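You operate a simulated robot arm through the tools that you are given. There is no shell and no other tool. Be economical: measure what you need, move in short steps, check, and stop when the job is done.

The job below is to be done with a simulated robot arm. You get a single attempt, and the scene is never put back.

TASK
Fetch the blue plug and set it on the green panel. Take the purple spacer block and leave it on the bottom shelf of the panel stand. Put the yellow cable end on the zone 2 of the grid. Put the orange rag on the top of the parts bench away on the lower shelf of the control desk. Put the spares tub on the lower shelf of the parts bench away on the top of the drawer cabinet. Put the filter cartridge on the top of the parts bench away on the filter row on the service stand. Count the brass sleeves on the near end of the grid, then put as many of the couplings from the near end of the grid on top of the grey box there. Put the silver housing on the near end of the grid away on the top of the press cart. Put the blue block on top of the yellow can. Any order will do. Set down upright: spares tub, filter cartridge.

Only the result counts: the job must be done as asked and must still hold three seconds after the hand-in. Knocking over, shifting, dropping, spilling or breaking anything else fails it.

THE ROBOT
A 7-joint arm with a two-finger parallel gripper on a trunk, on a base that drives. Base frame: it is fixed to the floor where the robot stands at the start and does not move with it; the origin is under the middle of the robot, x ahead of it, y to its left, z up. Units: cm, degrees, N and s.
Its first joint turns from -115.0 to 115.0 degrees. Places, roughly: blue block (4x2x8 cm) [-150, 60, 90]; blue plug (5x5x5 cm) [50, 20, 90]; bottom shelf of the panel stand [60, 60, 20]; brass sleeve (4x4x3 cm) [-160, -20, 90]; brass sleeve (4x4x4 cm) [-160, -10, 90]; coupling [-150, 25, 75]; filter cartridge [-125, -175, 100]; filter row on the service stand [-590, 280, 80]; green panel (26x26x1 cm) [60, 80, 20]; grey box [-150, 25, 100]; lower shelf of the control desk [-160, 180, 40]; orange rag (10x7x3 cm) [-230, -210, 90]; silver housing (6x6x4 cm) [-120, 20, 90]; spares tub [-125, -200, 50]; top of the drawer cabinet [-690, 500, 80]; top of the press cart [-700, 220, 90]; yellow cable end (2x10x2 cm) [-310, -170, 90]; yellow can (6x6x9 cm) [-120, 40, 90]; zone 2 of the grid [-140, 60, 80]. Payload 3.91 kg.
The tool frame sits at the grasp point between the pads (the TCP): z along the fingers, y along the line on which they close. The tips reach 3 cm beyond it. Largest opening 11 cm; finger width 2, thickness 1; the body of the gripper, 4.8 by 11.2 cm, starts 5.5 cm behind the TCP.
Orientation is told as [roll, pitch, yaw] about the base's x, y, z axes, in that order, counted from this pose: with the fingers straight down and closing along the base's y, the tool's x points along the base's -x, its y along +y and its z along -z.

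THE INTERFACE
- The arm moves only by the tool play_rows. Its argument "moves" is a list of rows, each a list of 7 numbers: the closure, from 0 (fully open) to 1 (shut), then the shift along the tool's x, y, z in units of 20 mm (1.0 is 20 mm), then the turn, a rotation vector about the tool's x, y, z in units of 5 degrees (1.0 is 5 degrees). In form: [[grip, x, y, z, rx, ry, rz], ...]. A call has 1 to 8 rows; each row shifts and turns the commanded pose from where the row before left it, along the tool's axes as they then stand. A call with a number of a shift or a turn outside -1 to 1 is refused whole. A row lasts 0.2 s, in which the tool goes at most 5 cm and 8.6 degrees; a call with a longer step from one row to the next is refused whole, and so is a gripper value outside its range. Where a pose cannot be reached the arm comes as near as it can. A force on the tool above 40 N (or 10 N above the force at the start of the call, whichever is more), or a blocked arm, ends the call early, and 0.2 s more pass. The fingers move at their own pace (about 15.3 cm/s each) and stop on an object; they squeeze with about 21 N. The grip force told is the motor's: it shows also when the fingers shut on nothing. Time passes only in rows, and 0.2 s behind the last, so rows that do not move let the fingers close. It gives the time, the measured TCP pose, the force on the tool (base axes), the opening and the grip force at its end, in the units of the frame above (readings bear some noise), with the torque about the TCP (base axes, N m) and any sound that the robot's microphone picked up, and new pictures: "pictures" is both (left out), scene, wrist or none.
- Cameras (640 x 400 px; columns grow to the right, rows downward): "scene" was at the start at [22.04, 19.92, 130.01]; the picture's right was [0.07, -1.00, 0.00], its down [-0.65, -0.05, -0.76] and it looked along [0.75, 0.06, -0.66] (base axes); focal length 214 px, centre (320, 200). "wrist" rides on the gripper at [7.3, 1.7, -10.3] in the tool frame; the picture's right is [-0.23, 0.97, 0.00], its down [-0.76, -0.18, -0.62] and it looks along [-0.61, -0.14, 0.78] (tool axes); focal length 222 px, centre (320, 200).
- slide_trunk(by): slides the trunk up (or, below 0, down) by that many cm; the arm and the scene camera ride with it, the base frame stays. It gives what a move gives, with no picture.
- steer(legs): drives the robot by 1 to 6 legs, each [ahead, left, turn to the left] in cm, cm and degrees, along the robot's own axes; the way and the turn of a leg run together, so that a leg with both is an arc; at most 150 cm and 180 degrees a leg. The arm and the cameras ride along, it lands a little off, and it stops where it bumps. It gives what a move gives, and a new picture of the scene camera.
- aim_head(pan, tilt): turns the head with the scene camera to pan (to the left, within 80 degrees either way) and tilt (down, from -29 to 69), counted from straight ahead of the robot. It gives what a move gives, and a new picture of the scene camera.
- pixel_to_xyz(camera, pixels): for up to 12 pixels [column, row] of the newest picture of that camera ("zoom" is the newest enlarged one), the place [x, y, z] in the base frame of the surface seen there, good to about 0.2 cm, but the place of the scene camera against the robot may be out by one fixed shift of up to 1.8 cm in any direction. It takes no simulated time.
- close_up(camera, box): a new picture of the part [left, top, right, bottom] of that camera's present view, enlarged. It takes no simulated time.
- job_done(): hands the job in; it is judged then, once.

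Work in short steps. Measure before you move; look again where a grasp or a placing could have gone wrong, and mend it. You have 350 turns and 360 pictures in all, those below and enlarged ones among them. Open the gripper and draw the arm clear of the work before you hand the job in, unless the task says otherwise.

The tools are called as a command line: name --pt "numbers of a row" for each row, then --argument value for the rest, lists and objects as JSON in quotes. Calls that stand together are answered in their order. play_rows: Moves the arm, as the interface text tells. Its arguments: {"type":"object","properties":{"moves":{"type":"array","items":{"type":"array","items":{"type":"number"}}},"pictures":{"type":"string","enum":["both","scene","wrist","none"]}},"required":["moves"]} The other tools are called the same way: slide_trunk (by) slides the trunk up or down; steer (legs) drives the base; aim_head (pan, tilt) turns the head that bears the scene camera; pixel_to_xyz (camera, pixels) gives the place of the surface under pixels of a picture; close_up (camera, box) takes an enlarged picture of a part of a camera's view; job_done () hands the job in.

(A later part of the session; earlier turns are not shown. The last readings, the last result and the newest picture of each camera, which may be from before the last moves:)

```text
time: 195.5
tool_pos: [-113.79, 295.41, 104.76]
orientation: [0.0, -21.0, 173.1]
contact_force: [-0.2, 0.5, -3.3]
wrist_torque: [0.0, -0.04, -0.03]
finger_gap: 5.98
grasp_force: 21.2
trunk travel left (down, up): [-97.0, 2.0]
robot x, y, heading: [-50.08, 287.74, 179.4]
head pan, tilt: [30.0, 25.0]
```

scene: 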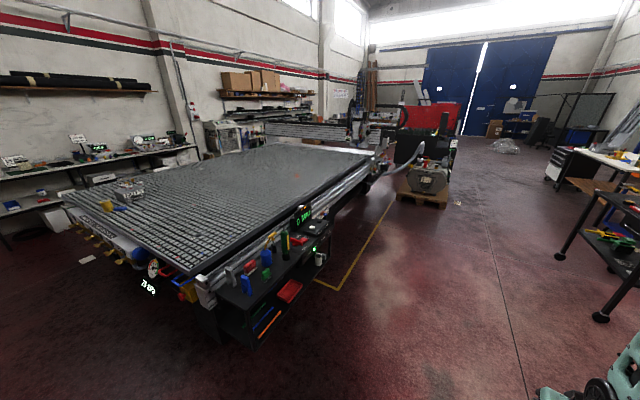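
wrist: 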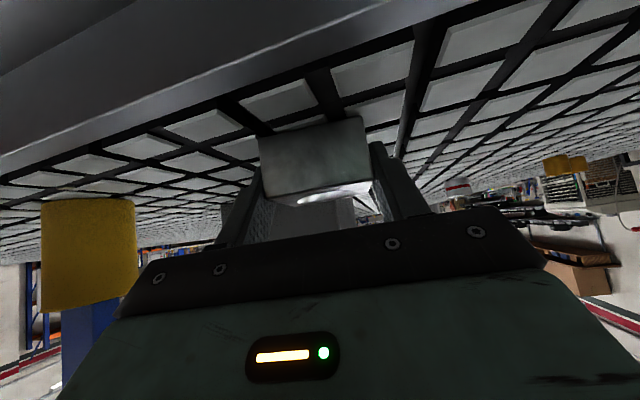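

steer --legs '[[140, -26, 0], [140, -26, 0], [145, 0, 0]]'

aim_head --pan 20 --tilt 25

```text
time: 216.2
tool_pos: [-541.47, 342.4, 104.77]
orientation: [0.0, -21.1, 174.7]
contact_force: [0.2, -0.1, -2.8]
wrist_torque: [0.0, -0.04, 0.01]
finger_gap: 5.98
grasp_force: 21.5
trunk travel left (down, up): [-97.0, 2.0]
robot x, y, heading: [-477.3, 336.95, -178.7]
head pan, tilt: [30.0, 25.0]
```

scene: 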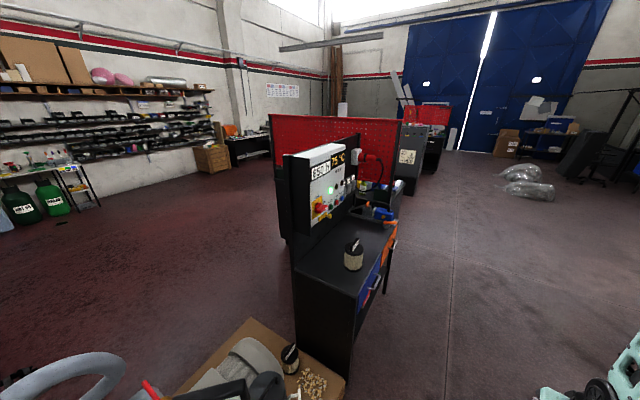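

```text
time: 216.9
tool_pos: [-541.47, 342.41, 104.86]
orientation: [-0.1, -21.1, 174.7]
contact_force: [-0.3, 0.5, -3.6]
wrist_torque: [0.01, -0.05, 0.0]
finger_gap: 5.98
grasp_force: 20.6
trunk travel left (down, up): [-97.0, 2.0]
robot x, y, heading: [-477.1, 336.76, -179.1]
head pan, tilt: [20.0, 25.0]
```

scene: 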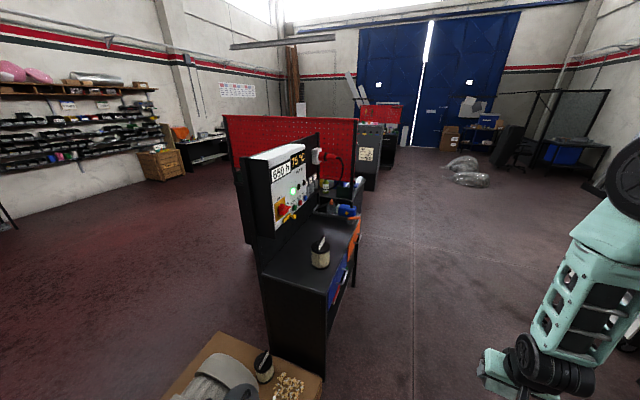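

close_up --camera "scene" --box '[220, 110, 420, 300]'

pixel_to_xyz --camera "scene" --pixels '[[320, 258], [320, 248], [345, 210], [300, 285], [330, 310], [355, 235], [368, 165], [375, 185], [285, 300], [365, 140], [395, 130], [385, 150]]'

```text
2.11 times, centred on (320, 205) of scene
```

zoom: 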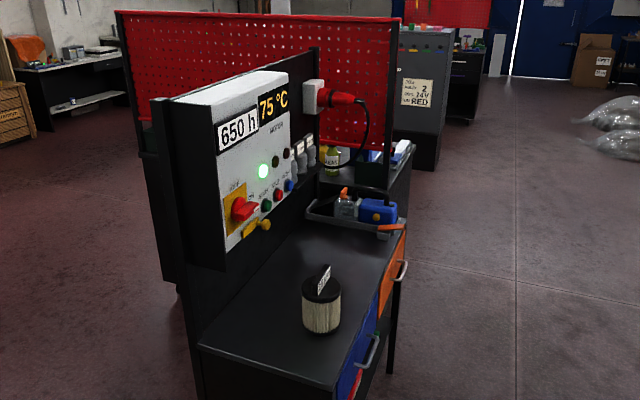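

```text
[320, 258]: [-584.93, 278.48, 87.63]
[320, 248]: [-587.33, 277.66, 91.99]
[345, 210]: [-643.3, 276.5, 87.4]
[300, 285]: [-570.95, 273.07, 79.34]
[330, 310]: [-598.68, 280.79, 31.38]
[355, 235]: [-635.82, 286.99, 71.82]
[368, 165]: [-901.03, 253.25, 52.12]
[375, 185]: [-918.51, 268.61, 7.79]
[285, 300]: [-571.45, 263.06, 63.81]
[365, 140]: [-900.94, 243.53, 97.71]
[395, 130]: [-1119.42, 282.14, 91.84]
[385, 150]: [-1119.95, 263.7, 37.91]
```

Advance to see the press cart: ahead 150.

steer --legs '[[145, -10, 0]]'

aim_head --pan 60 --tilt 30

```text
time: 224.2
tool_pos: [-688.44, 351.84, 104.89]
orientation: [-0.1, -21.0, 173.6]
contact_force: [0.0, -0.6, -2.3]
wrist_torque: [-0.03, -0.05, -0.06]
finger_gap: 5.99
grasp_force: 21.4
trunk travel left (down, up): [-97.0, 2.0]
robot x, y, heading: [-624.62, 344.45, -179.7]
head pan, tilt: [20.0, 25.0]
```

scene: 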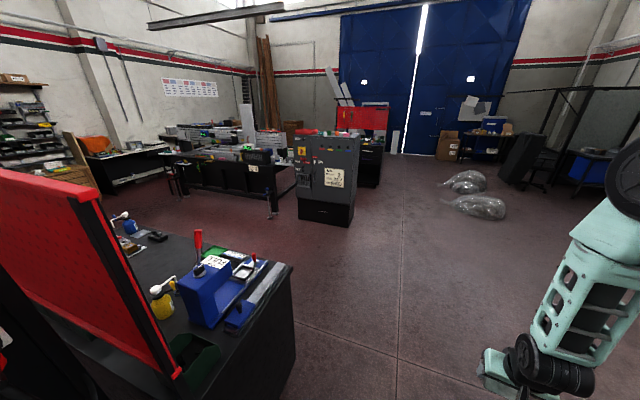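

```text
time: 225.3
tool_pos: [-688.46, 351.76, 104.82]
orientation: [-0.1, -21.0, 173.5]
contact_force: [0.8, 0.0, -2.8]
wrist_torque: [0.0, -0.03, 0.01]
finger_gap: 5.98
grasp_force: 20.9
trunk travel left (down, up): [-97.0, 2.0]
robot x, y, heading: [-624.33, 344.67, -180.0]
head pan, tilt: [60.0, 30.0]
```

scene: 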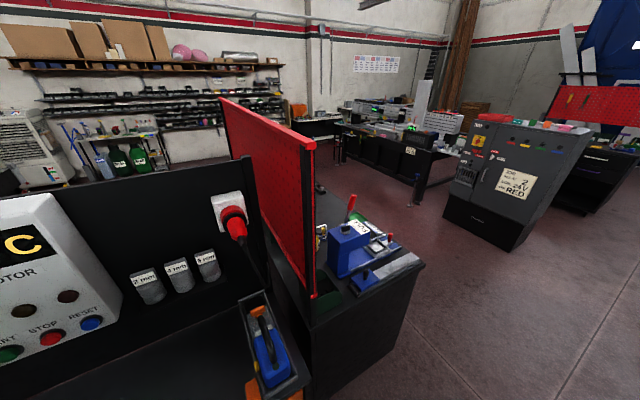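

pixel_to_xyz --camera "scene" --pixels '[[424, 264], [315, 330], [345, 240], [400, 262], [370, 285], [318, 180], [340, 150], [315, 300], [420, 320], [470, 210], [420, 180]]'

close_up --camera "scene" --box '[290, 170, 450, 340]'

```text
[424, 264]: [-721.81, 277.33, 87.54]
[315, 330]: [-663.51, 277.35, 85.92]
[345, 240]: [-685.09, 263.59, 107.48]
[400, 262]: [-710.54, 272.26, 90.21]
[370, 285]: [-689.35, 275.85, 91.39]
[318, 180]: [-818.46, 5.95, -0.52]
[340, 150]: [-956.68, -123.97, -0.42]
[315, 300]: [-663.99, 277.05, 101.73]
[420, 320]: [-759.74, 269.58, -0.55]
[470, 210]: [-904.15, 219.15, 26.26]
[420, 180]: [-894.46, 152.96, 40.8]
```

```text
2.35 times, centred on (370, 255) of scene
```

zoom: 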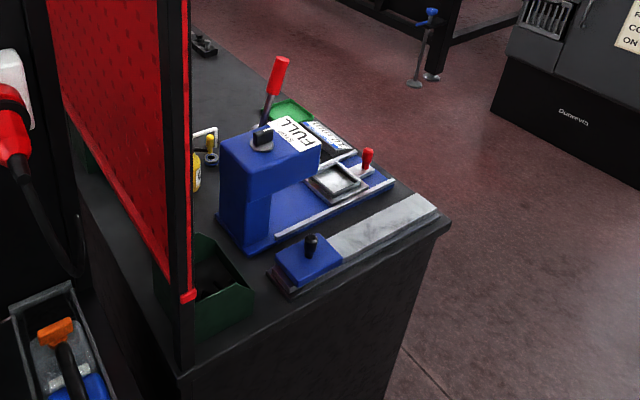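

Press cart top spans x −664…−722, y ~165…277, z≈88; accessible from the −x side. Drive round to (-800, 240) facing +x.

steer --legs '[[150, 0, 0], [0, 0, 90], [0, 0, 90], [-24, -100, 0]]'

aim_head --pan -10 --tilt 35

```text
time: 245.2
tool_pos: [-735.46, 238.3, 104.86]
orientation: [0.0, -21.0, -7.3]
contact_force: [0.8, 0.1, -2.7]
wrist_torque: [0.02, 0.01, -0.02]
finger_gap: 5.97
grasp_force: 21.1
trunk travel left (down, up): [-97.0, 2.0]
robot x, y, heading: [-799.69, 246.29, -0.4]
head pan, tilt: [60.0, 30.0]
```

scene: 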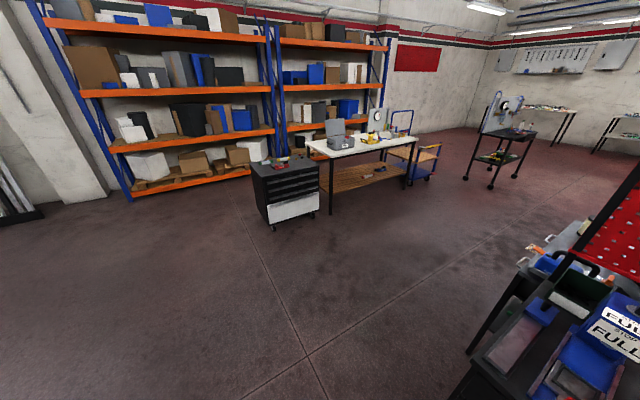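

```text
time: 246.6
tool_pos: [-735.41, 238.29, 104.77]
orientation: [0.0, -21.0, -7.4]
contact_force: [-0.9, -0.3, -2.7]
wrist_torque: [0.02, 0.05, -0.01]
finger_gap: 5.98
grasp_force: 21.4
trunk travel left (down, up): [-97.0, 2.0]
robot x, y, heading: [-799.44, 246.56, -0.6]
head pan, tilt: [-10.0, 35.0]
```

scene: 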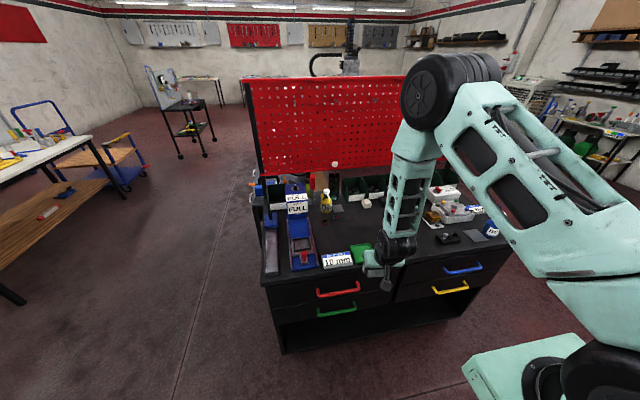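

close_up --camera "scene" --box '[250, 160, 510, 300]'

pixel_to_xyz --camera "scene" --pixels '[[345, 232], [350, 215], [365, 232], [338, 258], [362, 250], [445, 237], [420, 232], [418, 250], [460, 250], [490, 255], [325, 210], [370, 205]]'

```text
2.46 times, centred on (380, 230) of scene
```

zoom: 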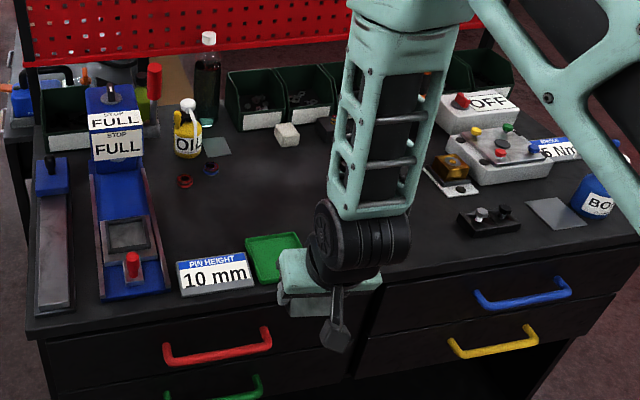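

```text
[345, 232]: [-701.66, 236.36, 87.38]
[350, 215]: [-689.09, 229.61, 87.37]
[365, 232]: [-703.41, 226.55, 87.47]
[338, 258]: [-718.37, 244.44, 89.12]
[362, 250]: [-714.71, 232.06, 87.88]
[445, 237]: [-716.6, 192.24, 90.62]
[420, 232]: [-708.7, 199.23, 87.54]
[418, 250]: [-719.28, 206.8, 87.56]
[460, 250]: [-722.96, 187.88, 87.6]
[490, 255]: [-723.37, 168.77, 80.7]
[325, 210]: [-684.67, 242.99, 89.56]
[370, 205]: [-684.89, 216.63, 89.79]
```

Free spot near (-701, 222), z≈87.9. Restore the 45° tilt, then drive ahead.

play_rows --pt "1 0 0 0 0 -0.96 0" --pt "1 0 0 0 0 -0.96 0" --pt "1 0 0 0 0 -0.96 0" --pt "1 0 0 0 0 -0.96 0" --pt "1 0 0 0 0 -0.96 0" --pictures "none"

steer --legs '[[22, -14, 0]]'

play_rows --pt "1 0 0 0 0 0 0" --pictures "wrist"

```text
time: 247.8
tool_pos: [-735.52, 238.16, 104.79]
orientation: [0.0, -45.1, -7.4]
contact_force: [0.3, 0.1, -2.8]
wrist_torque: [0.03, 0.06, -0.03]
finger_gap: 5.97
grasp_force: 21.4
trunk travel left (down, up): [-97.0, 2.0]
robot x, y, heading: [-799.38, 245.88, -0.8]
head pan, tilt: [-10.0, 35.0]
```

```text
time: 249.7
tool_pos: [-713.15, 224.26, 104.85]
orientation: [0.0, -45.0, -7.3]
contact_force: [-0.4, 0.3, -3.3]
wrist_torque: [0.01, 0.05, -0.01]
finger_gap: 6.0
grasp_force: 20.8
trunk travel left (down, up): [-97.0, 2.0]
robot x, y, heading: [-777.44, 232.03, -0.7]
head pan, tilt: [-10.0, 35.0]
```

scene: 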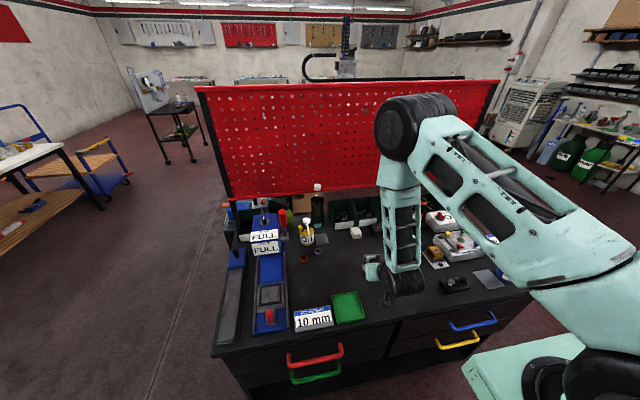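

```text
time: 250.1
tool_pos: [-713.18, 224.28, 104.76]
orientation: [0.0, -45.0, -7.2]
contact_force: [-0.4, -0.2, -2.4]
wrist_torque: [0.01, 0.08, -0.02]
finger_gap: 6.01
grasp_force: 21.1
trunk travel left (down, up): [-97.0, 2.0]
robot x, y, heading: [-776.67, 232.1, -0.5]
head pan, tilt: [-10.0, 35.0]
```

wrist: 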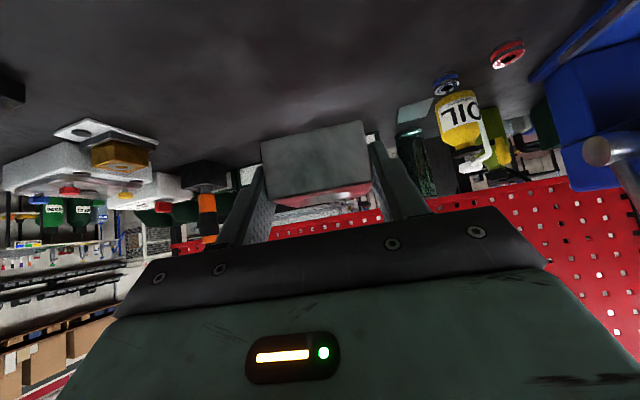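

pixel_to_xyz --camera "wrist" --pixels '[[320, 60], [300, 100], [300, 20], [400, 60], [250, 80], [440, 95], [505, 50], [100, 130], [240, 180]]'

```text
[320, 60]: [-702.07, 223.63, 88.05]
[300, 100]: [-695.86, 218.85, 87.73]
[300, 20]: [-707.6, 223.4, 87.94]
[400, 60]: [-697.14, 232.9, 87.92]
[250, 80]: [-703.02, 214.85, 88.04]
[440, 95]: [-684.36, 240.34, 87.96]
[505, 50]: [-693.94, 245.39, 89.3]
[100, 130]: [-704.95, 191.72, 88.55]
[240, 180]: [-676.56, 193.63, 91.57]
```

Table z=88.0. Descend diagonally to just above, then feel contact.

play_rows --pt "1 0.2 0 0.93 0 0 0" --pt "1 0.2 0 0.93 0 0 0" --pt "1 0.2 0 0.93 0 0 0" --pt "1 0.2 0 0.93 0 0 0" --pt "1 0.2 0 0.93 0 0 0" --pt "1 0.2 0 0.93 0 0 0" --pt "1 0.2 0 0.93 0 0 0" --pt "1 0.1 0 0.8 0 0 0" --pictures "wrist"

play_rows --pt "1 0.1 0 0.1 0 0 0" --pt "1 0.05 0 0.05 0 0 0" --pt "1 0 0 0 0 0 0" --pictures "none"

```text
time: 251.9
tool_pos: [-705.29, 223.41, 92.34]
orientation: [0.1, -45.0, -7.3]
contact_force: [-0.1, -0.1, -2.9]
wrist_torque: [-0.01, 0.1, -0.01]
finger_gap: 5.99
grasp_force: 21.2
trunk travel left (down, up): [-97.0, 2.0]
robot x, y, heading: [-777.49, 232.44, -0.7]
head pan, tilt: [-10.0, 35.0]
```

wrist: 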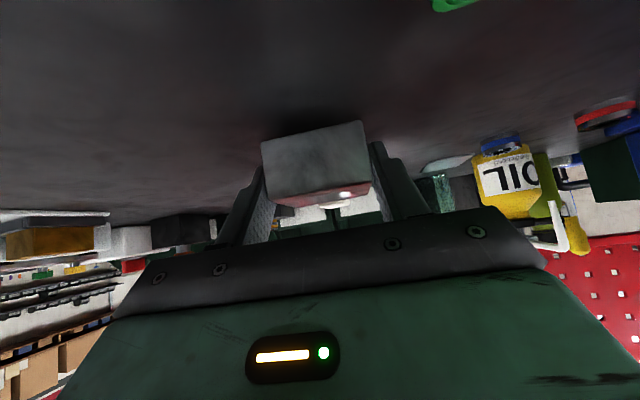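

```text
time: 252.7
tool_pos: [-705.09, 223.28, 91.74]
orientation: [0.0, -45.0, -7.2]
contact_force: [-0.1, 0.4, -3.0]
wrist_torque: [0.02, 0.02, -0.02]
finger_gap: 5.99
grasp_force: 21.7
trunk travel left (down, up): [-97.0, 2.0]
robot x, y, heading: [-777.32, 232.11, -0.7]
head pan, tilt: [-10.0, 35.0]
```

play_rows --pt "1 0.06 0 0.06 0 0 0" --pt "1 0.06 0 0.06 0 0 0" --pt "1 0.04 0 0.04 0 0 0" --pt "1 0 0 0 0 0 0" --pictures "none"

```text
time: 253.7
tool_pos: [-705.02, 223.18, 91.57]
orientation: [0.0, -45.1, -7.4]
contact_force: [-0.1, 0.3, -2.0]
wrist_torque: [0.02, 0.07, 0.0]
finger_gap: 5.98
grasp_force: 20.8
trunk travel left (down, up): [-97.0, 2.0]
robot x, y, heading: [-777.43, 232.08, -0.9]
head pan, tilt: [-10.0, 35.0]
```

play_rows --pt "1 0.05 0 0.05 0 0 0" --pt "1 0 0 0 0 0 0" --pictures "none"

play_rows --pt "1 0.05 0 0.05 0 0 0" --pt "1 0 0 0 0 0 0" --pictures "none"

```text
time: 254.3
tool_pos: [-704.91, 223.33, 91.3]
orientation: [0.0, -45.0, -7.3]
contact_force: [0.2, 1.6, -2.0]
wrist_torque: [0.0, 0.06, 0.01]
finger_gap: 6.0
grasp_force: 21.1
trunk travel left (down, up): [-97.0, 2.0]
robot x, y, heading: [-777.49, 232.21, -0.8]
head pan, tilt: [-10.0, 35.0]
```

```text
time: 254.9
tool_pos: [-705.03, 223.29, 91.38]
orientation: [0.1, -45.3, -7.3]
contact_force: [-2.9, -0.9, 13.9]
wrist_torque: [-0.05, 0.24, 0.02]
finger_gap: 5.98
grasp_force: 20.8
trunk travel left (down, up): [-97.0, 2.0]
robot x, y, heading: [-777.26, 231.96, -0.7]
head pan, tilt: [-10.0, 35.0]
```

Contact. Release and retreat along the axis.

play_rows --pt "1 -0.05 0 -0.05 0 0 0" --pt "0.2 0 0 0 0 0 0" --pt "0.2 0 0 0 0 0 0" --pt "0.2 0 0 -0.5 0 0 0" --pt "0.2 0 0 -1 0 0 0" --pt "0.2 0 0 -1 0 0 0" --pt "0.2 -0.4 0 -1 0 0 0" --pt "0.2 -0.4 0 -1 0 0 0" --pictures "wrist"

```text
time: 256.7
tool_pos: [-710.23, 223.9, 98.8]
orientation: [0.0, -45.0, -7.3]
contact_force: [-0.5, 0.1, -0.7]
wrist_torque: [-0.01, -0.01, 0.01]
finger_gap: 8.81
grasp_force: 0.0
trunk travel left (down, up): [-97.0, 2.0]
robot x, y, heading: [-777.31, 231.82, -0.4]
head pan, tilt: [-10.0, 35.0]
```

wrist: 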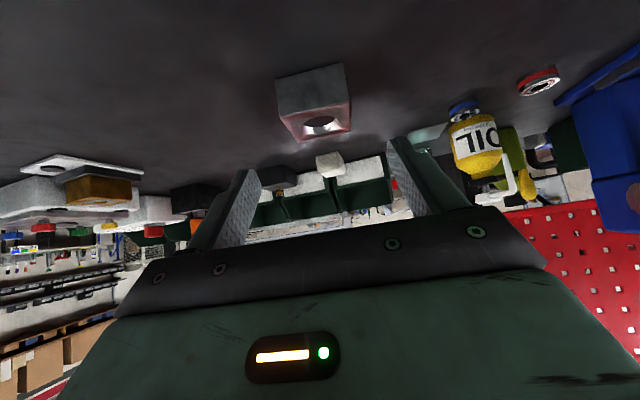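

Housing is placed. Look south for a shorter way to the parts bench.

play_rows --pt "0 -0.3 0 -1 0 0.5 0" --pt "0 0 0 -1 0 0.5 0" --pt "0 0 0 -1 0 0.5 0" --pt "0 0.5 0 -0.7 0 0.5 0" --pt "0 0.5 0 -0.7 0 0.5 0" --pt "0 0.5 0 -0.5 0 0.5 0" --pt "0 0.5 0 -0.3 0 0.5 0" --pt "0 0.5 0 -0.2 0 0.5 0" --pictures "none"

steer --legs '[[-22, 0, -90]]'

aim_head --pan 30 --tilt 15

```text
time: 258.5
tool_pos: [-720.71, 225.25, 105.02]
orientation: [0.0, -25.0, -7.3]
contact_force: [1.0, -0.7, 0.2]
wrist_torque: [0.01, -0.01, 0.0]
finger_gap: 11.0
grasp_force: 0.0
trunk travel left (down, up): [-97.0, 2.0]
robot x, y, heading: [-777.06, 232.08, -0.6]
head pan, tilt: [-10.0, 35.0]
```

```text
time: 262.7
tool_pos: [-797.08, 189.41, 105.16]
orientation: [0.0, -25.0, -96.6]
contact_force: [-0.2, -0.3, -0.6]
wrist_torque: [-0.05, 0.02, -0.04]
finger_gap: 11.01
grasp_force: 0.1
trunk travel left (down, up): [-97.0, 2.0]
robot x, y, heading: [-791.38, 245.71, -89.9]
head pan, tilt: [-10.0, 35.0]
cut short: leg 1
```

scene: 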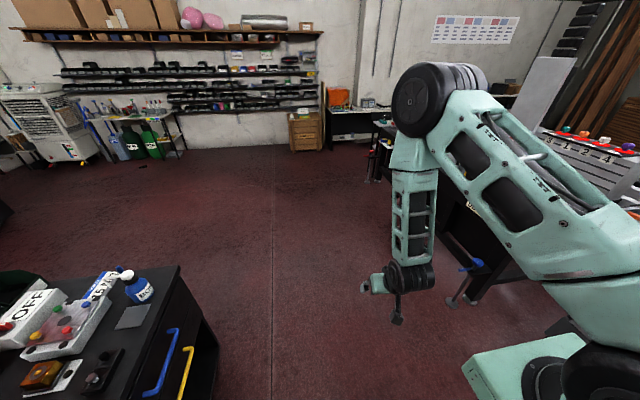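

```text
time: 263.8
tool_pos: [-797.11, 189.44, 105.1]
orientation: [0.0, -25.0, -96.6]
contact_force: [-0.3, -1.1, 0.0]
wrist_torque: [0.0, 0.02, -0.01]
finger_gap: 10.98
grasp_force: 0.0
trunk travel left (down, up): [-97.0, 2.0]
robot x, y, heading: [-790.9, 245.63, -89.9]
head pan, tilt: [30.0, 15.0]
```

scene: 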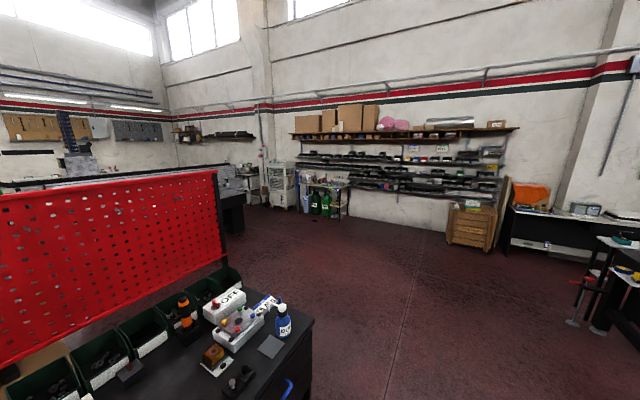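

pixel_to_xyz --camera "scene" --pixels '[[283, 200], [315, 212], [345, 215], [245, 200], [235, 232], [450, 240], [255, 205], [300, 240], [210, 170], [600, 320]]'

close_up --camera "scene" --box '[160, 120, 360, 260]'

```text
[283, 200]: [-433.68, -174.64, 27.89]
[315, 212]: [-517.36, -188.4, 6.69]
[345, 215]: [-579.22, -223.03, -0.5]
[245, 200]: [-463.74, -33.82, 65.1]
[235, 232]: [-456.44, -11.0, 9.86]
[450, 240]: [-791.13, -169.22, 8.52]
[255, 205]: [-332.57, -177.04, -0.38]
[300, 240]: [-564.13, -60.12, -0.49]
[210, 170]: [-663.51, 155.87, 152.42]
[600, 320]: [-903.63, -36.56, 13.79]
```

```text
2.86 times, centred on (260, 190) of scene
```

zoom: 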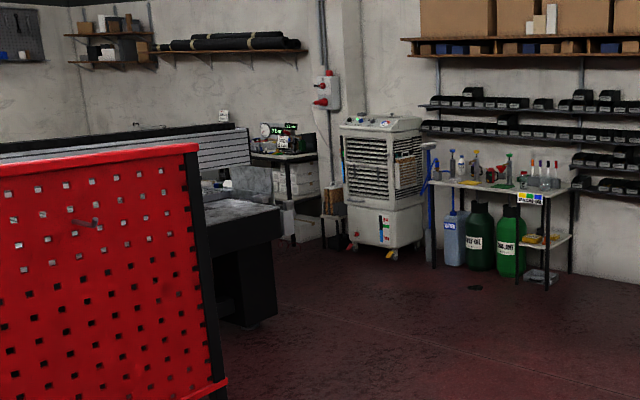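

Route south then east along y≈-95. Drive to (-500, -95).

steer --legs '[[145, 0, 0], [145, 0, 0], [50, 0, 90], [140, 0, 0], [120, 0, 0]]'

aim_head --pan -5 --tilt 20

```text
time: 294.0
tool_pos: [-446.33, -90.62, 104.94]
orientation: [0.0, -25.0, -8.1]
contact_force: [1.0, 0.0, 0.0]
wrist_torque: [0.01, 0.0, 0.0]
finger_gap: 10.99
grasp_force: 0.0
trunk travel left (down, up): [-97.0, 2.0]
robot x, y, heading: [-502.7, -82.13, -1.7]
head pan, tilt: [30.0, 15.0]
cut short: leg 3
```

scene: 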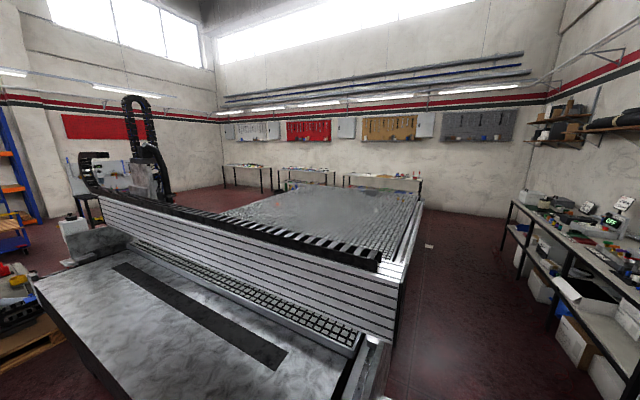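

```text
time: 295.0
tool_pos: [-446.28, -90.43, 105.08]
orientation: [0.0, -25.0, -8.1]
contact_force: [0.2, 0.2, -0.2]
wrist_torque: [-0.02, -0.01, 0.02]
finger_gap: 11.0
grasp_force: 0.0
trunk travel left (down, up): [-97.0, 2.0]
robot x, y, heading: [-502.65, -82.96, -1.7]
head pan, tilt: [-5.0, 20.0]
```

scene: 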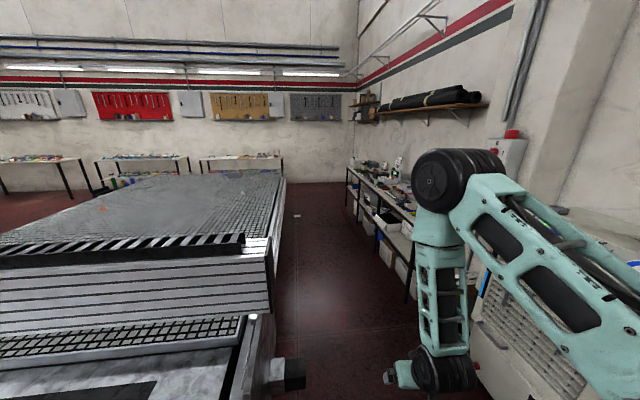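

pixel_to_xyz --camera "scene" --pixels '[[300, 372], [272, 300], [288, 390], [480, 330], [412, 300], [405, 250], [380, 300], [300, 330], [345, 185], [380, 190]]'

```text
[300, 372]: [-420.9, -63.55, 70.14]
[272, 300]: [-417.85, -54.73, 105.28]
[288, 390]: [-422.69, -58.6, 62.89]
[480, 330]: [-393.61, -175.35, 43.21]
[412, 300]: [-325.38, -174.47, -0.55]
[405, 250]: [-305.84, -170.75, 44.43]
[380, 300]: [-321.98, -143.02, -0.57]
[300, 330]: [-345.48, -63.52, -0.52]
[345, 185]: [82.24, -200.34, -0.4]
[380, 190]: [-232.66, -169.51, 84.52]
```

Corridor clear at y≈-107. Drive to (-310,-107) and face the bench.

steer --legs '[[20, -22, 1.7], [140, 0, 0], [35, 0, 0], [0, 0, -90]]'

aim_head --pan 0 --tilt 40

```text
time: 309.3
tool_pos: [-315.87, -164.44, 104.91]
orientation: [-0.1, -25.0, -98.8]
contact_force: [-0.6, -1.2, 0.5]
wrist_torque: [0.01, -0.06, -0.04]
finger_gap: 11.01
grasp_force: 0.0
trunk travel left (down, up): [-97.0, 2.0]
robot x, y, heading: [-307.55, -107.94, -92.2]
head pan, tilt: [-5.0, 20.0]
```

scene: 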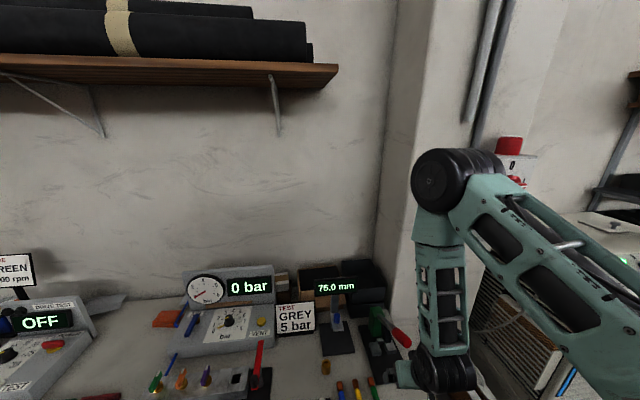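

```text
time: 310.1
tool_pos: [-315.88, -164.34, 105.08]
orientation: [0.1, -25.1, -98.7]
contact_force: [0.1, -0.6, 0.3]
wrist_torque: [0.03, -0.01, 0.01]
finger_gap: 11.02
grasp_force: 0.0
trunk travel left (down, up): [-97.0, 2.0]
robot x, y, heading: [-307.49, -108.07, -92.4]
head pan, tilt: [0.0, 40.0]
```

scene: 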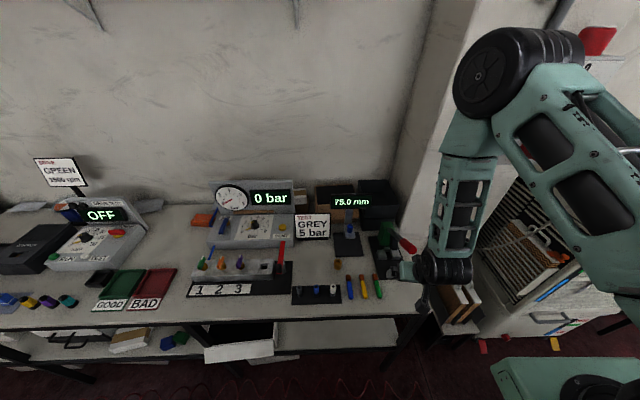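

close_up --camera "scene" --box '[280, 210, 440, 310]'

pixel_to_xyz --camera "scene" --pixels '[[350, 287], [364, 287], [377, 285], [338, 265], [203, 218], [364, 280], [366, 294], [400, 310], [360, 272]]'

close_up --camera "scene" --box '[180, 180, 340, 310]'

```text
4.00 times, centred on (360, 260) of scene
```

zoom: 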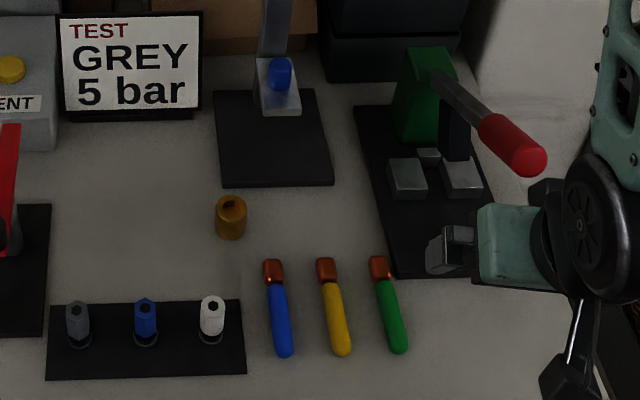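

```text
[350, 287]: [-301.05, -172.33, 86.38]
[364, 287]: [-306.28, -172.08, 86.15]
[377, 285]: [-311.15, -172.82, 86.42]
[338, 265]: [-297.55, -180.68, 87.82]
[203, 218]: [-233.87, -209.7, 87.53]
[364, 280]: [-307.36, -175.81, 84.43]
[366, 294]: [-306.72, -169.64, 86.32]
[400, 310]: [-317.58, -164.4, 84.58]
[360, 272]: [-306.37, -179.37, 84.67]
```

```text
3.08 times, centred on (260, 245) of scene
```

zoom: 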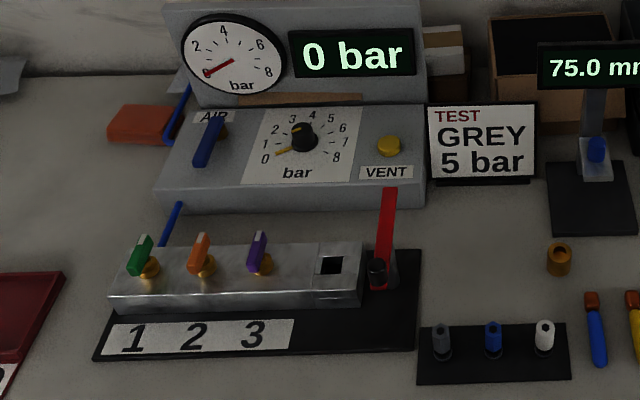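

Yellow cable lies along y at about x=-306.5. Back off 12 cm, straighten heading, tilt to 45° and align yaw.

steer --legs '[[-12, -6, 2.3]]'

play_rows --pt "0.5 -0.5 0 0.3 0 -1 0" --pt "0.5 -0.5 0 0.3 0 -1 0" --pt "0.5 -0.5 0 0.4 0 -1 0" --pt "0.5 -0.5 0 0.5 0 -1 0" --pt "0.5 0 0 0 -0.9 0 -0.9" --pictures "wrist"

```text
time: 311.5
tool_pos: [-319.43, -152.21, 105.02]
orientation: [0.1, -25.1, -96.3]
contact_force: [0.4, -0.7, -0.1]
wrist_torque: [0.02, 0.01, -0.02]
finger_gap: 10.99
grasp_force: 0.0
trunk travel left (down, up): [-97.0, 2.0]
robot x, y, heading: [-313.41, -95.43, -89.4]
head pan, tilt: [0.0, 40.0]
```

scene: 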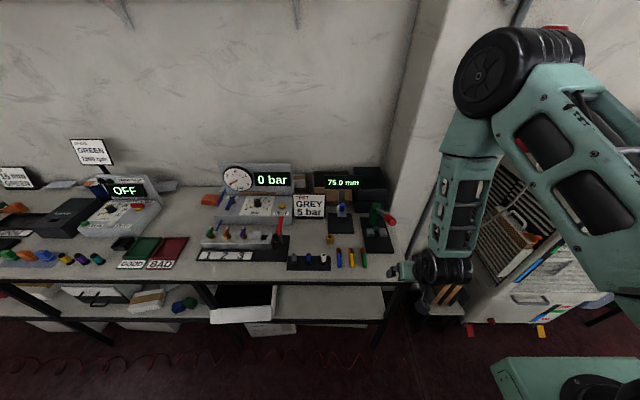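

```text
time: 312.7
tool_pos: [-319.81, -157.24, 104.67]
orientation: [0.0, -45.2, -89.8]
contact_force: [0.3, -0.8, -0.3]
wrist_torque: [0.02, 0.0, -0.02]
finger_gap: 5.5
grasp_force: 0.0
trunk travel left (down, up): [-97.0, 2.0]
robot x, y, heading: [-313.41, -95.46, -89.6]
head pan, tilt: [0.0, 40.0]
```

wrist: 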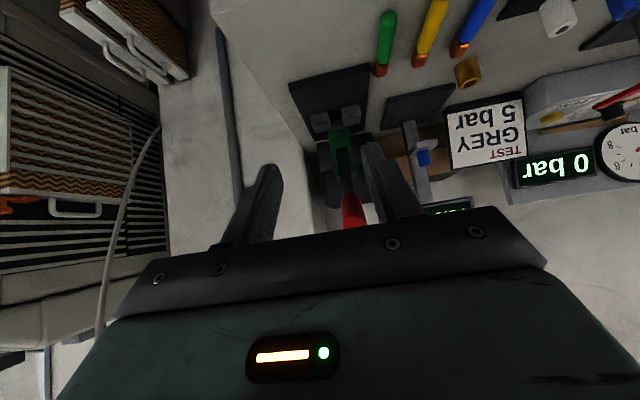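

pixel_to_xyz --camera "wrist" --pixels '[[432, 30], [440, 8], [420, 58], [427, 45], [385, 35], [465, 35], [350, 205], [340, 140], [415, 145], [460, 75]]'

steer --legs '[[0, 13, -0.4]]'

play_rows --pt "0.5 0.5 0 0.5 0 0 0" --pt "0.5 0.5 0 0.5 0 0 0" --pt "0.5 0.5 0 0.5 0 0 0" --pictures "wrist"

```text
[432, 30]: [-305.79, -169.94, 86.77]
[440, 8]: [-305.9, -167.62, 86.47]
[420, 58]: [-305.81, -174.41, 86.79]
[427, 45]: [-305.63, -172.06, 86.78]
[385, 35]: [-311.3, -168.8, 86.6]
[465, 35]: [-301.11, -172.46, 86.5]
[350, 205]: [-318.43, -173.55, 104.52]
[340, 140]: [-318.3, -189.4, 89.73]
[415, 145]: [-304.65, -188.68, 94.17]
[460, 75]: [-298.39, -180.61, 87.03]
```

```text
time: 314.0
tool_pos: [-307.55, -157.13, 104.64]
orientation: [0.0, -45.0, -90.5]
contact_force: [0.9, 0.0, -0.9]
wrist_torque: [0.04, -0.05, 0.01]
finger_gap: 5.5
grasp_force: 0.1
trunk travel left (down, up): [-97.0, 2.0]
robot x, y, heading: [-300.19, -95.57, -90.4]
head pan, tilt: [0.0, 40.0]
```

scene: 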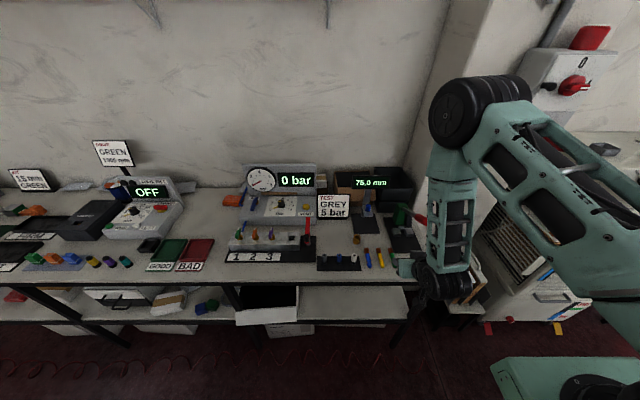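

```text
time: 314.8
tool_pos: [-307.26, -157.17, 100.45]
orientation: [0.0, -45.0, -90.5]
contact_force: [-0.8, -0.4, 0.6]
wrist_torque: [0.02, -0.05, -0.02]
finger_gap: 5.5
grasp_force: 0.1
trunk travel left (down, up): [-97.0, 2.0]
robot x, y, heading: [-300.46, -95.45, -90.3]
head pan, tilt: [0.0, 40.0]
```

wrist: 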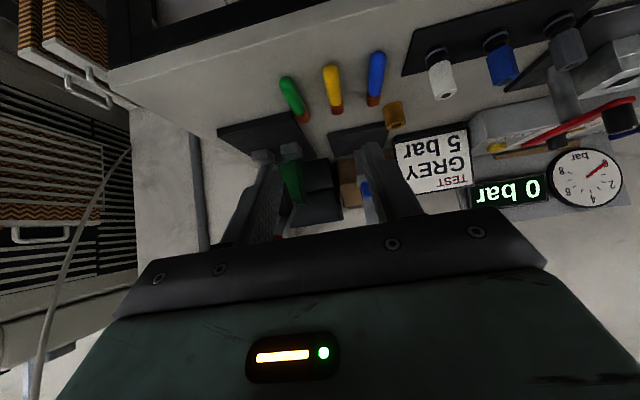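

Cable: x=-305.8, top z=86.8. Approach along the tool axis, fingers at 3.5 cm.

play_rows --pt "0.68 0 0.38 1 0 0 0" --pt "0.68 0 0.38 1 0 0 0" --pt "0.68 0 0 1 0 0 0" --pt "0.68 0 0 1 0 0 0" --pt "0.68 0 0 1 0 0 0" --pt "0.68 0 0 1 0 0 0" --pictures "wrist"

```text
time: 316.2
tool_pos: [-306.27, -165.63, 91.81]
orientation: [0.0, -45.0, -90.5]
contact_force: [-0.2, -0.5, 0.2]
wrist_torque: [0.01, -0.02, 0.02]
finger_gap: 3.55
grasp_force: 0.2
trunk travel left (down, up): [-97.0, 2.0]
robot x, y, heading: [-300.25, -95.53, -90.2]
head pan, tilt: [0.0, 40.0]
```

wrist: 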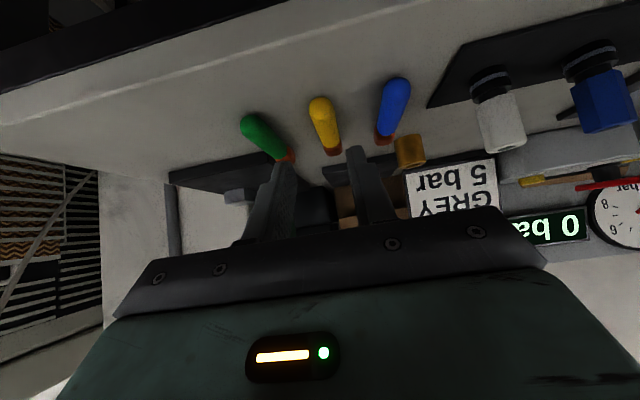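

play_rows --pt "0.68 0 0.25 0 0 0 0" --pt "0.68 0 0 0.93 0 0 0" --pt "0.68 0 0 0.93 0 0 0" --pt "0.68 0 0 0.9 0 0 0" --pt "0.68 0 0 0 0 0 0" --pictures "wrist"

```text
time: 317.4
tool_pos: [-305.69, -169.46, 88.02]
orientation: [0.0, -44.9, -90.5]
contact_force: [0.4, 0.1, -0.1]
wrist_torque: [0.02, 0.0, -0.01]
finger_gap: 3.49
grasp_force: 0.0
trunk travel left (down, up): [-97.0, 2.0]
robot x, y, heading: [-300.37, -95.72, -90.2]
head pan, tilt: [0.0, 40.0]
```

wrist: 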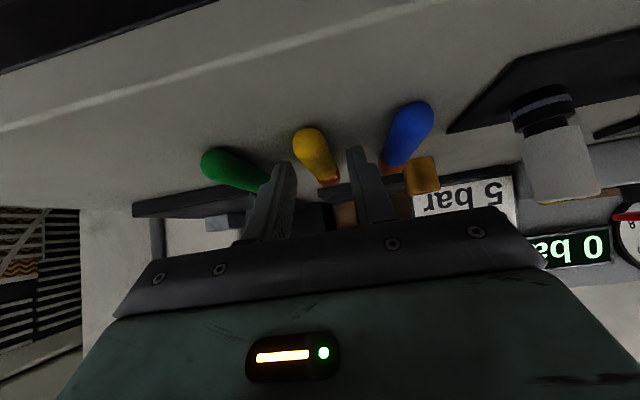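

Cable is between the fingertips; close and lift.

play_rows --pt "1 0 0 0 0 0 0" --pt "1 0 0 0 0 0 0" --pt "1 0 0 0 0 0 0" --pt "1 -0.4 0 -0.4 0 0 0" --pt "1 -0.8 0 -0.8 0 0 0" --pt "1 -0.8 0 -0.8 0 0 0" --pt "1 -0.8 0 -0.8 0 0 0" --pictures "both"

```text
time: 319.0
tool_pos: [-305.56, -169.56, 95.84]
orientation: [0.0, -45.0, -90.4]
contact_force: [0.2, 0.9, -0.6]
wrist_torque: [0.01, -0.02, 0.0]
finger_gap: 1.68
grasp_force: 20.9
trunk travel left (down, up): [-97.0, 2.0]
robot x, y, heading: [-300.3, -95.45, -90.4]
head pan, tilt: [0.0, 40.0]
```

scene: 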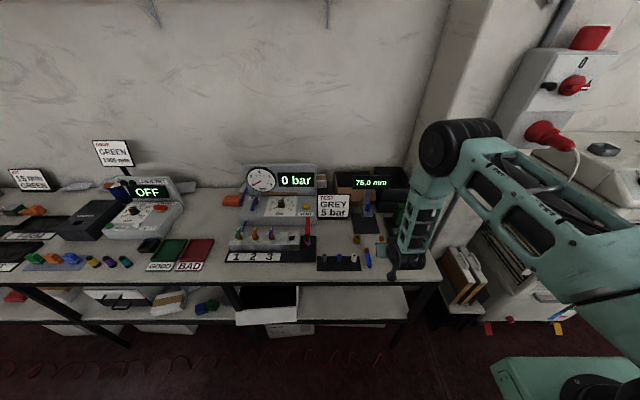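
wrist: 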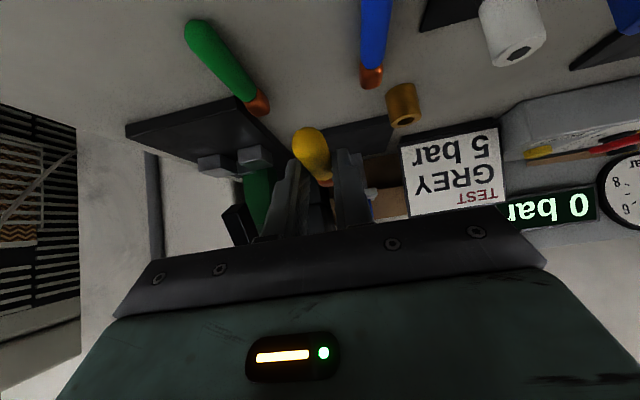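

Lifted. Retract the arm, then drive east along the corridor and up to the grid's east end.

play_rows --pt "1 0.1 0 -0.97 0 0 0" --pt "1 0.2 0 -0.97 0 0 0" --pt "1 0.3 0 -0.97 0 0 0" --pt "1 0.3 0 -0.97 0 0 0" --pt "1 0.3 0 -0.97 0 0 0" --pt "1 0.3 0 -0.97 0 0 0" --pt "1 0.3 0 -0.97 0 0 0" --pt "1 0.3 0 -0.97 0 0 0" --pictures "none"

steer --legs '[[0, 0, 88], [140, -8, 0], [125, 0, 2], [0, 0, 90]]'

```text
time: 320.8
tool_pos: [-305.42, -155.49, 103.71]
orientation: [0.0, -44.9, -90.5]
contact_force: [0.0, 0.4, -1.0]
wrist_torque: [0.01, -0.01, 0.01]
finger_gap: 1.71
grasp_force: 21.0
trunk travel left (down, up): [-97.0, 2.0]
robot x, y, heading: [-300.16, -96.12, -90.0]
head pan, tilt: [0.0, 40.0]
```

```text
time: 341.1
tool_pos: [-37.21, -52.1, 103.83]
orientation: [0.0, -45.0, 92.2]
contact_force: [-0.9, -0.2, -0.5]
wrist_torque: [-0.02, -0.03, -0.01]
finger_gap: 1.72
grasp_force: 20.9
trunk travel left (down, up): [-97.0, 2.0]
robot x, y, heading: [-39.23, -112.2, 92.8]
head pan, tilt: [0.0, 40.0]
```

scene: 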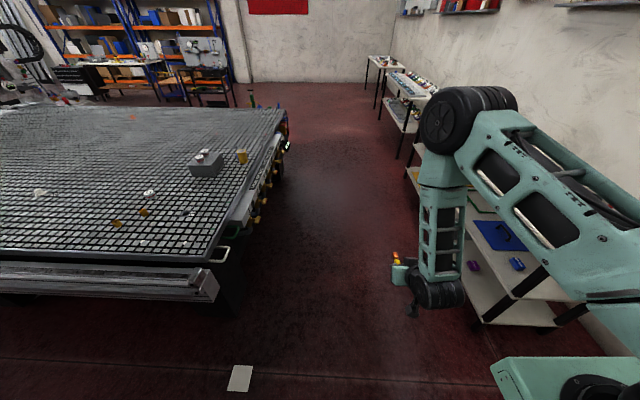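

Drive north to y≈58 and face the grid.

steer --legs '[[85, 0, 0], [85, 3, 0], [0, 0, 87.5]]'

play_rows --pt "1 0 0 0 0 0 0" --pictures "wrist"

```text
time: 353.4
tool_pos: [-109.9, 60.65, 103.67]
orientation: [0.0, -44.8, 180.0]
contact_force: [-0.4, 0.3, -0.3]
wrist_torque: [-0.02, -0.01, 0.01]
finger_gap: 1.69
grasp_force: 21.1
trunk travel left (down, up): [-97.0, 2.0]
robot x, y, heading: [-49.97, 56.23, -179.8]
head pan, tilt: [0.0, 40.0]
```

scene: 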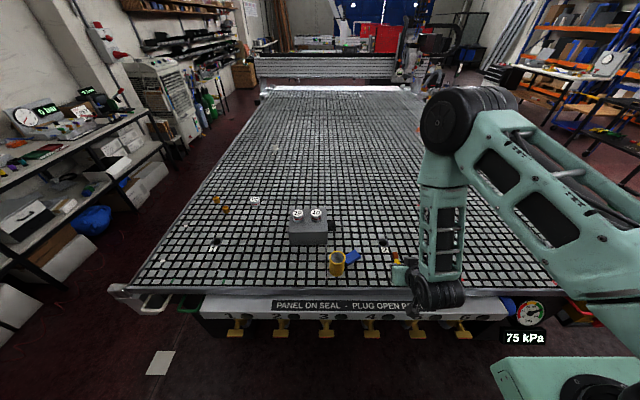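

```text
time: 353.8
tool_pos: [-109.99, 60.64, 103.7]
orientation: [-0.1, -44.8, 180.1]
contact_force: [-0.2, -0.1, -0.7]
wrist_torque: [-0.02, -0.04, -0.03]
finger_gap: 1.69
grasp_force: 21.3
trunk travel left (down, up): [-97.0, 2.0]
robot x, y, heading: [-49.84, 56.12, -179.5]
head pan, tilt: [0.0, 40.0]
```

wrist: 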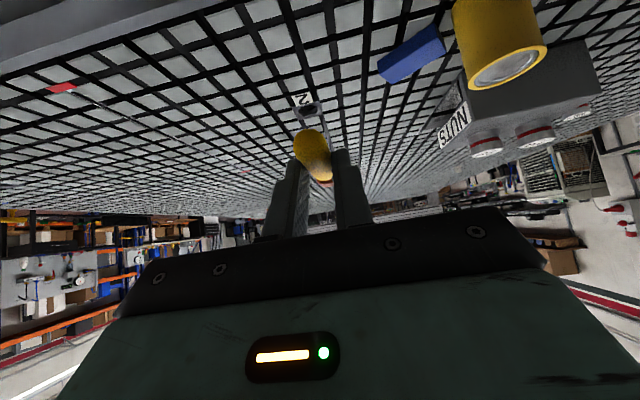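

Measure zone-2 plate, fallen block and can.

close_up --camera "wrist" --box '[270, 10, 590, 190]'

pixel_to_xyz --camera "wrist" --pixels '[[302, 99], [308, 108], [380, 68], [440, 35], [395, 80], [446, 50], [410, 58], [470, 75], [547, 50], [505, 65], [490, 88], [315, 175]]'

```text
2.00 times, centred on (430, 100) of wrist
```

zoom: 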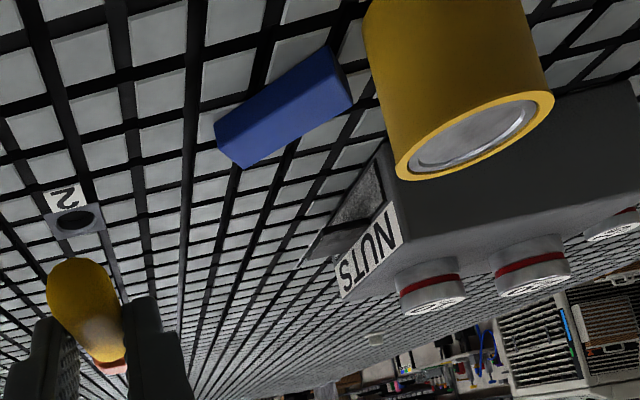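

```text
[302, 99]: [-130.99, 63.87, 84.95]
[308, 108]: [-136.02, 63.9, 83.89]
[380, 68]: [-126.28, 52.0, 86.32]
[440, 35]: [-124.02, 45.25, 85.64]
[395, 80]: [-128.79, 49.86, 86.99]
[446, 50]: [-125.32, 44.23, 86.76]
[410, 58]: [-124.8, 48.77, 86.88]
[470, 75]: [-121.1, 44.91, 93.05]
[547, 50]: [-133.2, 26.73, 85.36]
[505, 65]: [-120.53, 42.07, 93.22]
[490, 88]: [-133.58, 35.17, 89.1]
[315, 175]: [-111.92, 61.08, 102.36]
```

Zone-2 plate centre ≈ (-136, 63.9). Drive ahead 12, then descend diagonally.

steer --legs '[[12, -3.2, 0]]'

play_rows --pt "1 0.12 0 0.97 0 0 0" --pt "1 0.12 0 0.97 0 0 0" --pt "1 0.12 0 0.97 0 0 0" --pt "1 0.12 0 0.97 0 0 0" --pt "1 0.12 0 0.97 0 0 0" --pt "1 0.12 0 0.97 0 0 0" --pt "1 0.12 0 0.97 0 0 0" --pt "1 0.1 0 0.97 0 0 0" --pictures "wrist"

```text
time: 355.1
tool_pos: [-122.32, 64.25, 103.73]
orientation: [0.0, -45.0, 179.8]
contact_force: [0.0, -0.4, -1.3]
wrist_torque: [0.03, -0.02, 0.01]
finger_gap: 1.7
grasp_force: 21.1
trunk travel left (down, up): [-97.0, 2.0]
robot x, y, heading: [-62.25, 59.11, -180.0]
head pan, tilt: [0.0, 40.0]
```

scene: 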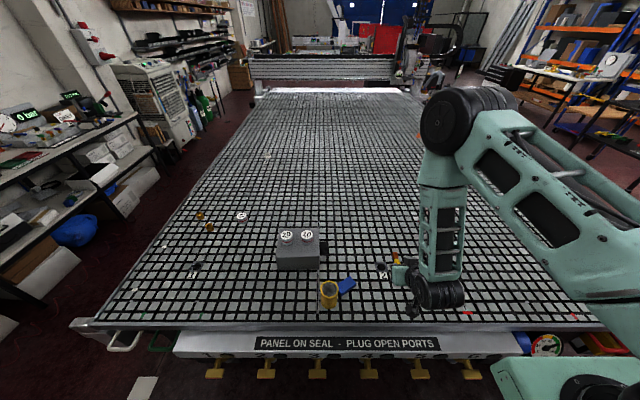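

```text
time: 356.9
tool_pos: [-132.04, 64.36, 91.51]
orientation: [-0.2, -45.0, 179.9]
contact_force: [0.4, -1.1, 0.0]
wrist_torque: [0.03, -0.01, -0.04]
finger_gap: 1.73
grasp_force: 20.8
trunk travel left (down, up): [-97.0, 2.0]
robot x, y, heading: [-62.29, 59.42, -179.9]
head pan, tilt: [0.0, 40.0]
```

wrist: 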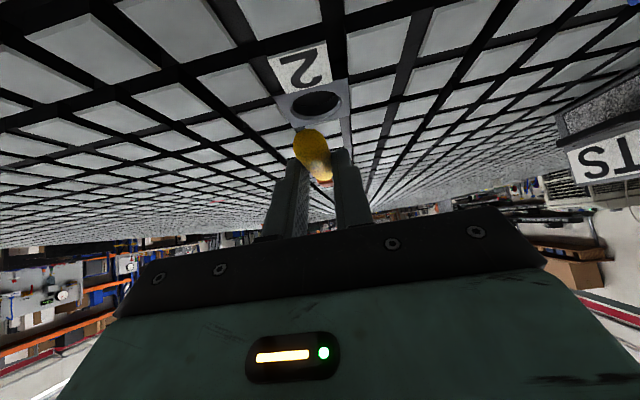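

play_rows --pt "1 0.15 0.1 0.8 0 0 0" --pt "1 0.15 0.1 0.8 0 0 0" --pt "1 0.07 0 0.1 0 0 0" --pt "1 0 0 0 0 0 0" --pictures "none"

play_rows --pt "1 0.06 0 0.06 0 0 0" --pt "1 0.06 0 0.06 0 0 0" --pt "1 0 0 0 0 0 0" --pictures "none"

```text
time: 357.9
tool_pos: [-133.82, 63.69, 88.6]
orientation: [0.0, -45.0, 179.9]
contact_force: [1.0, -0.1, -0.4]
wrist_torque: [0.0, 0.02, -0.03]
finger_gap: 1.74
grasp_force: 21.4
trunk travel left (down, up): [-97.0, 2.0]
robot x, y, heading: [-62.41, 59.34, -179.8]
head pan, tilt: [0.0, 40.0]
```

```text
time: 358.6
tool_pos: [-133.86, 63.76, 88.11]
orientation: [-0.1, -44.9, 179.7]
contact_force: [-0.2, 0.3, -0.6]
wrist_torque: [-0.01, -0.02, -0.03]
finger_gap: 1.7
grasp_force: 20.8
trunk travel left (down, up): [-97.0, 2.0]
robot x, y, heading: [-62.21, 59.08, -179.9]
head pan, tilt: [0.0, 40.0]
```

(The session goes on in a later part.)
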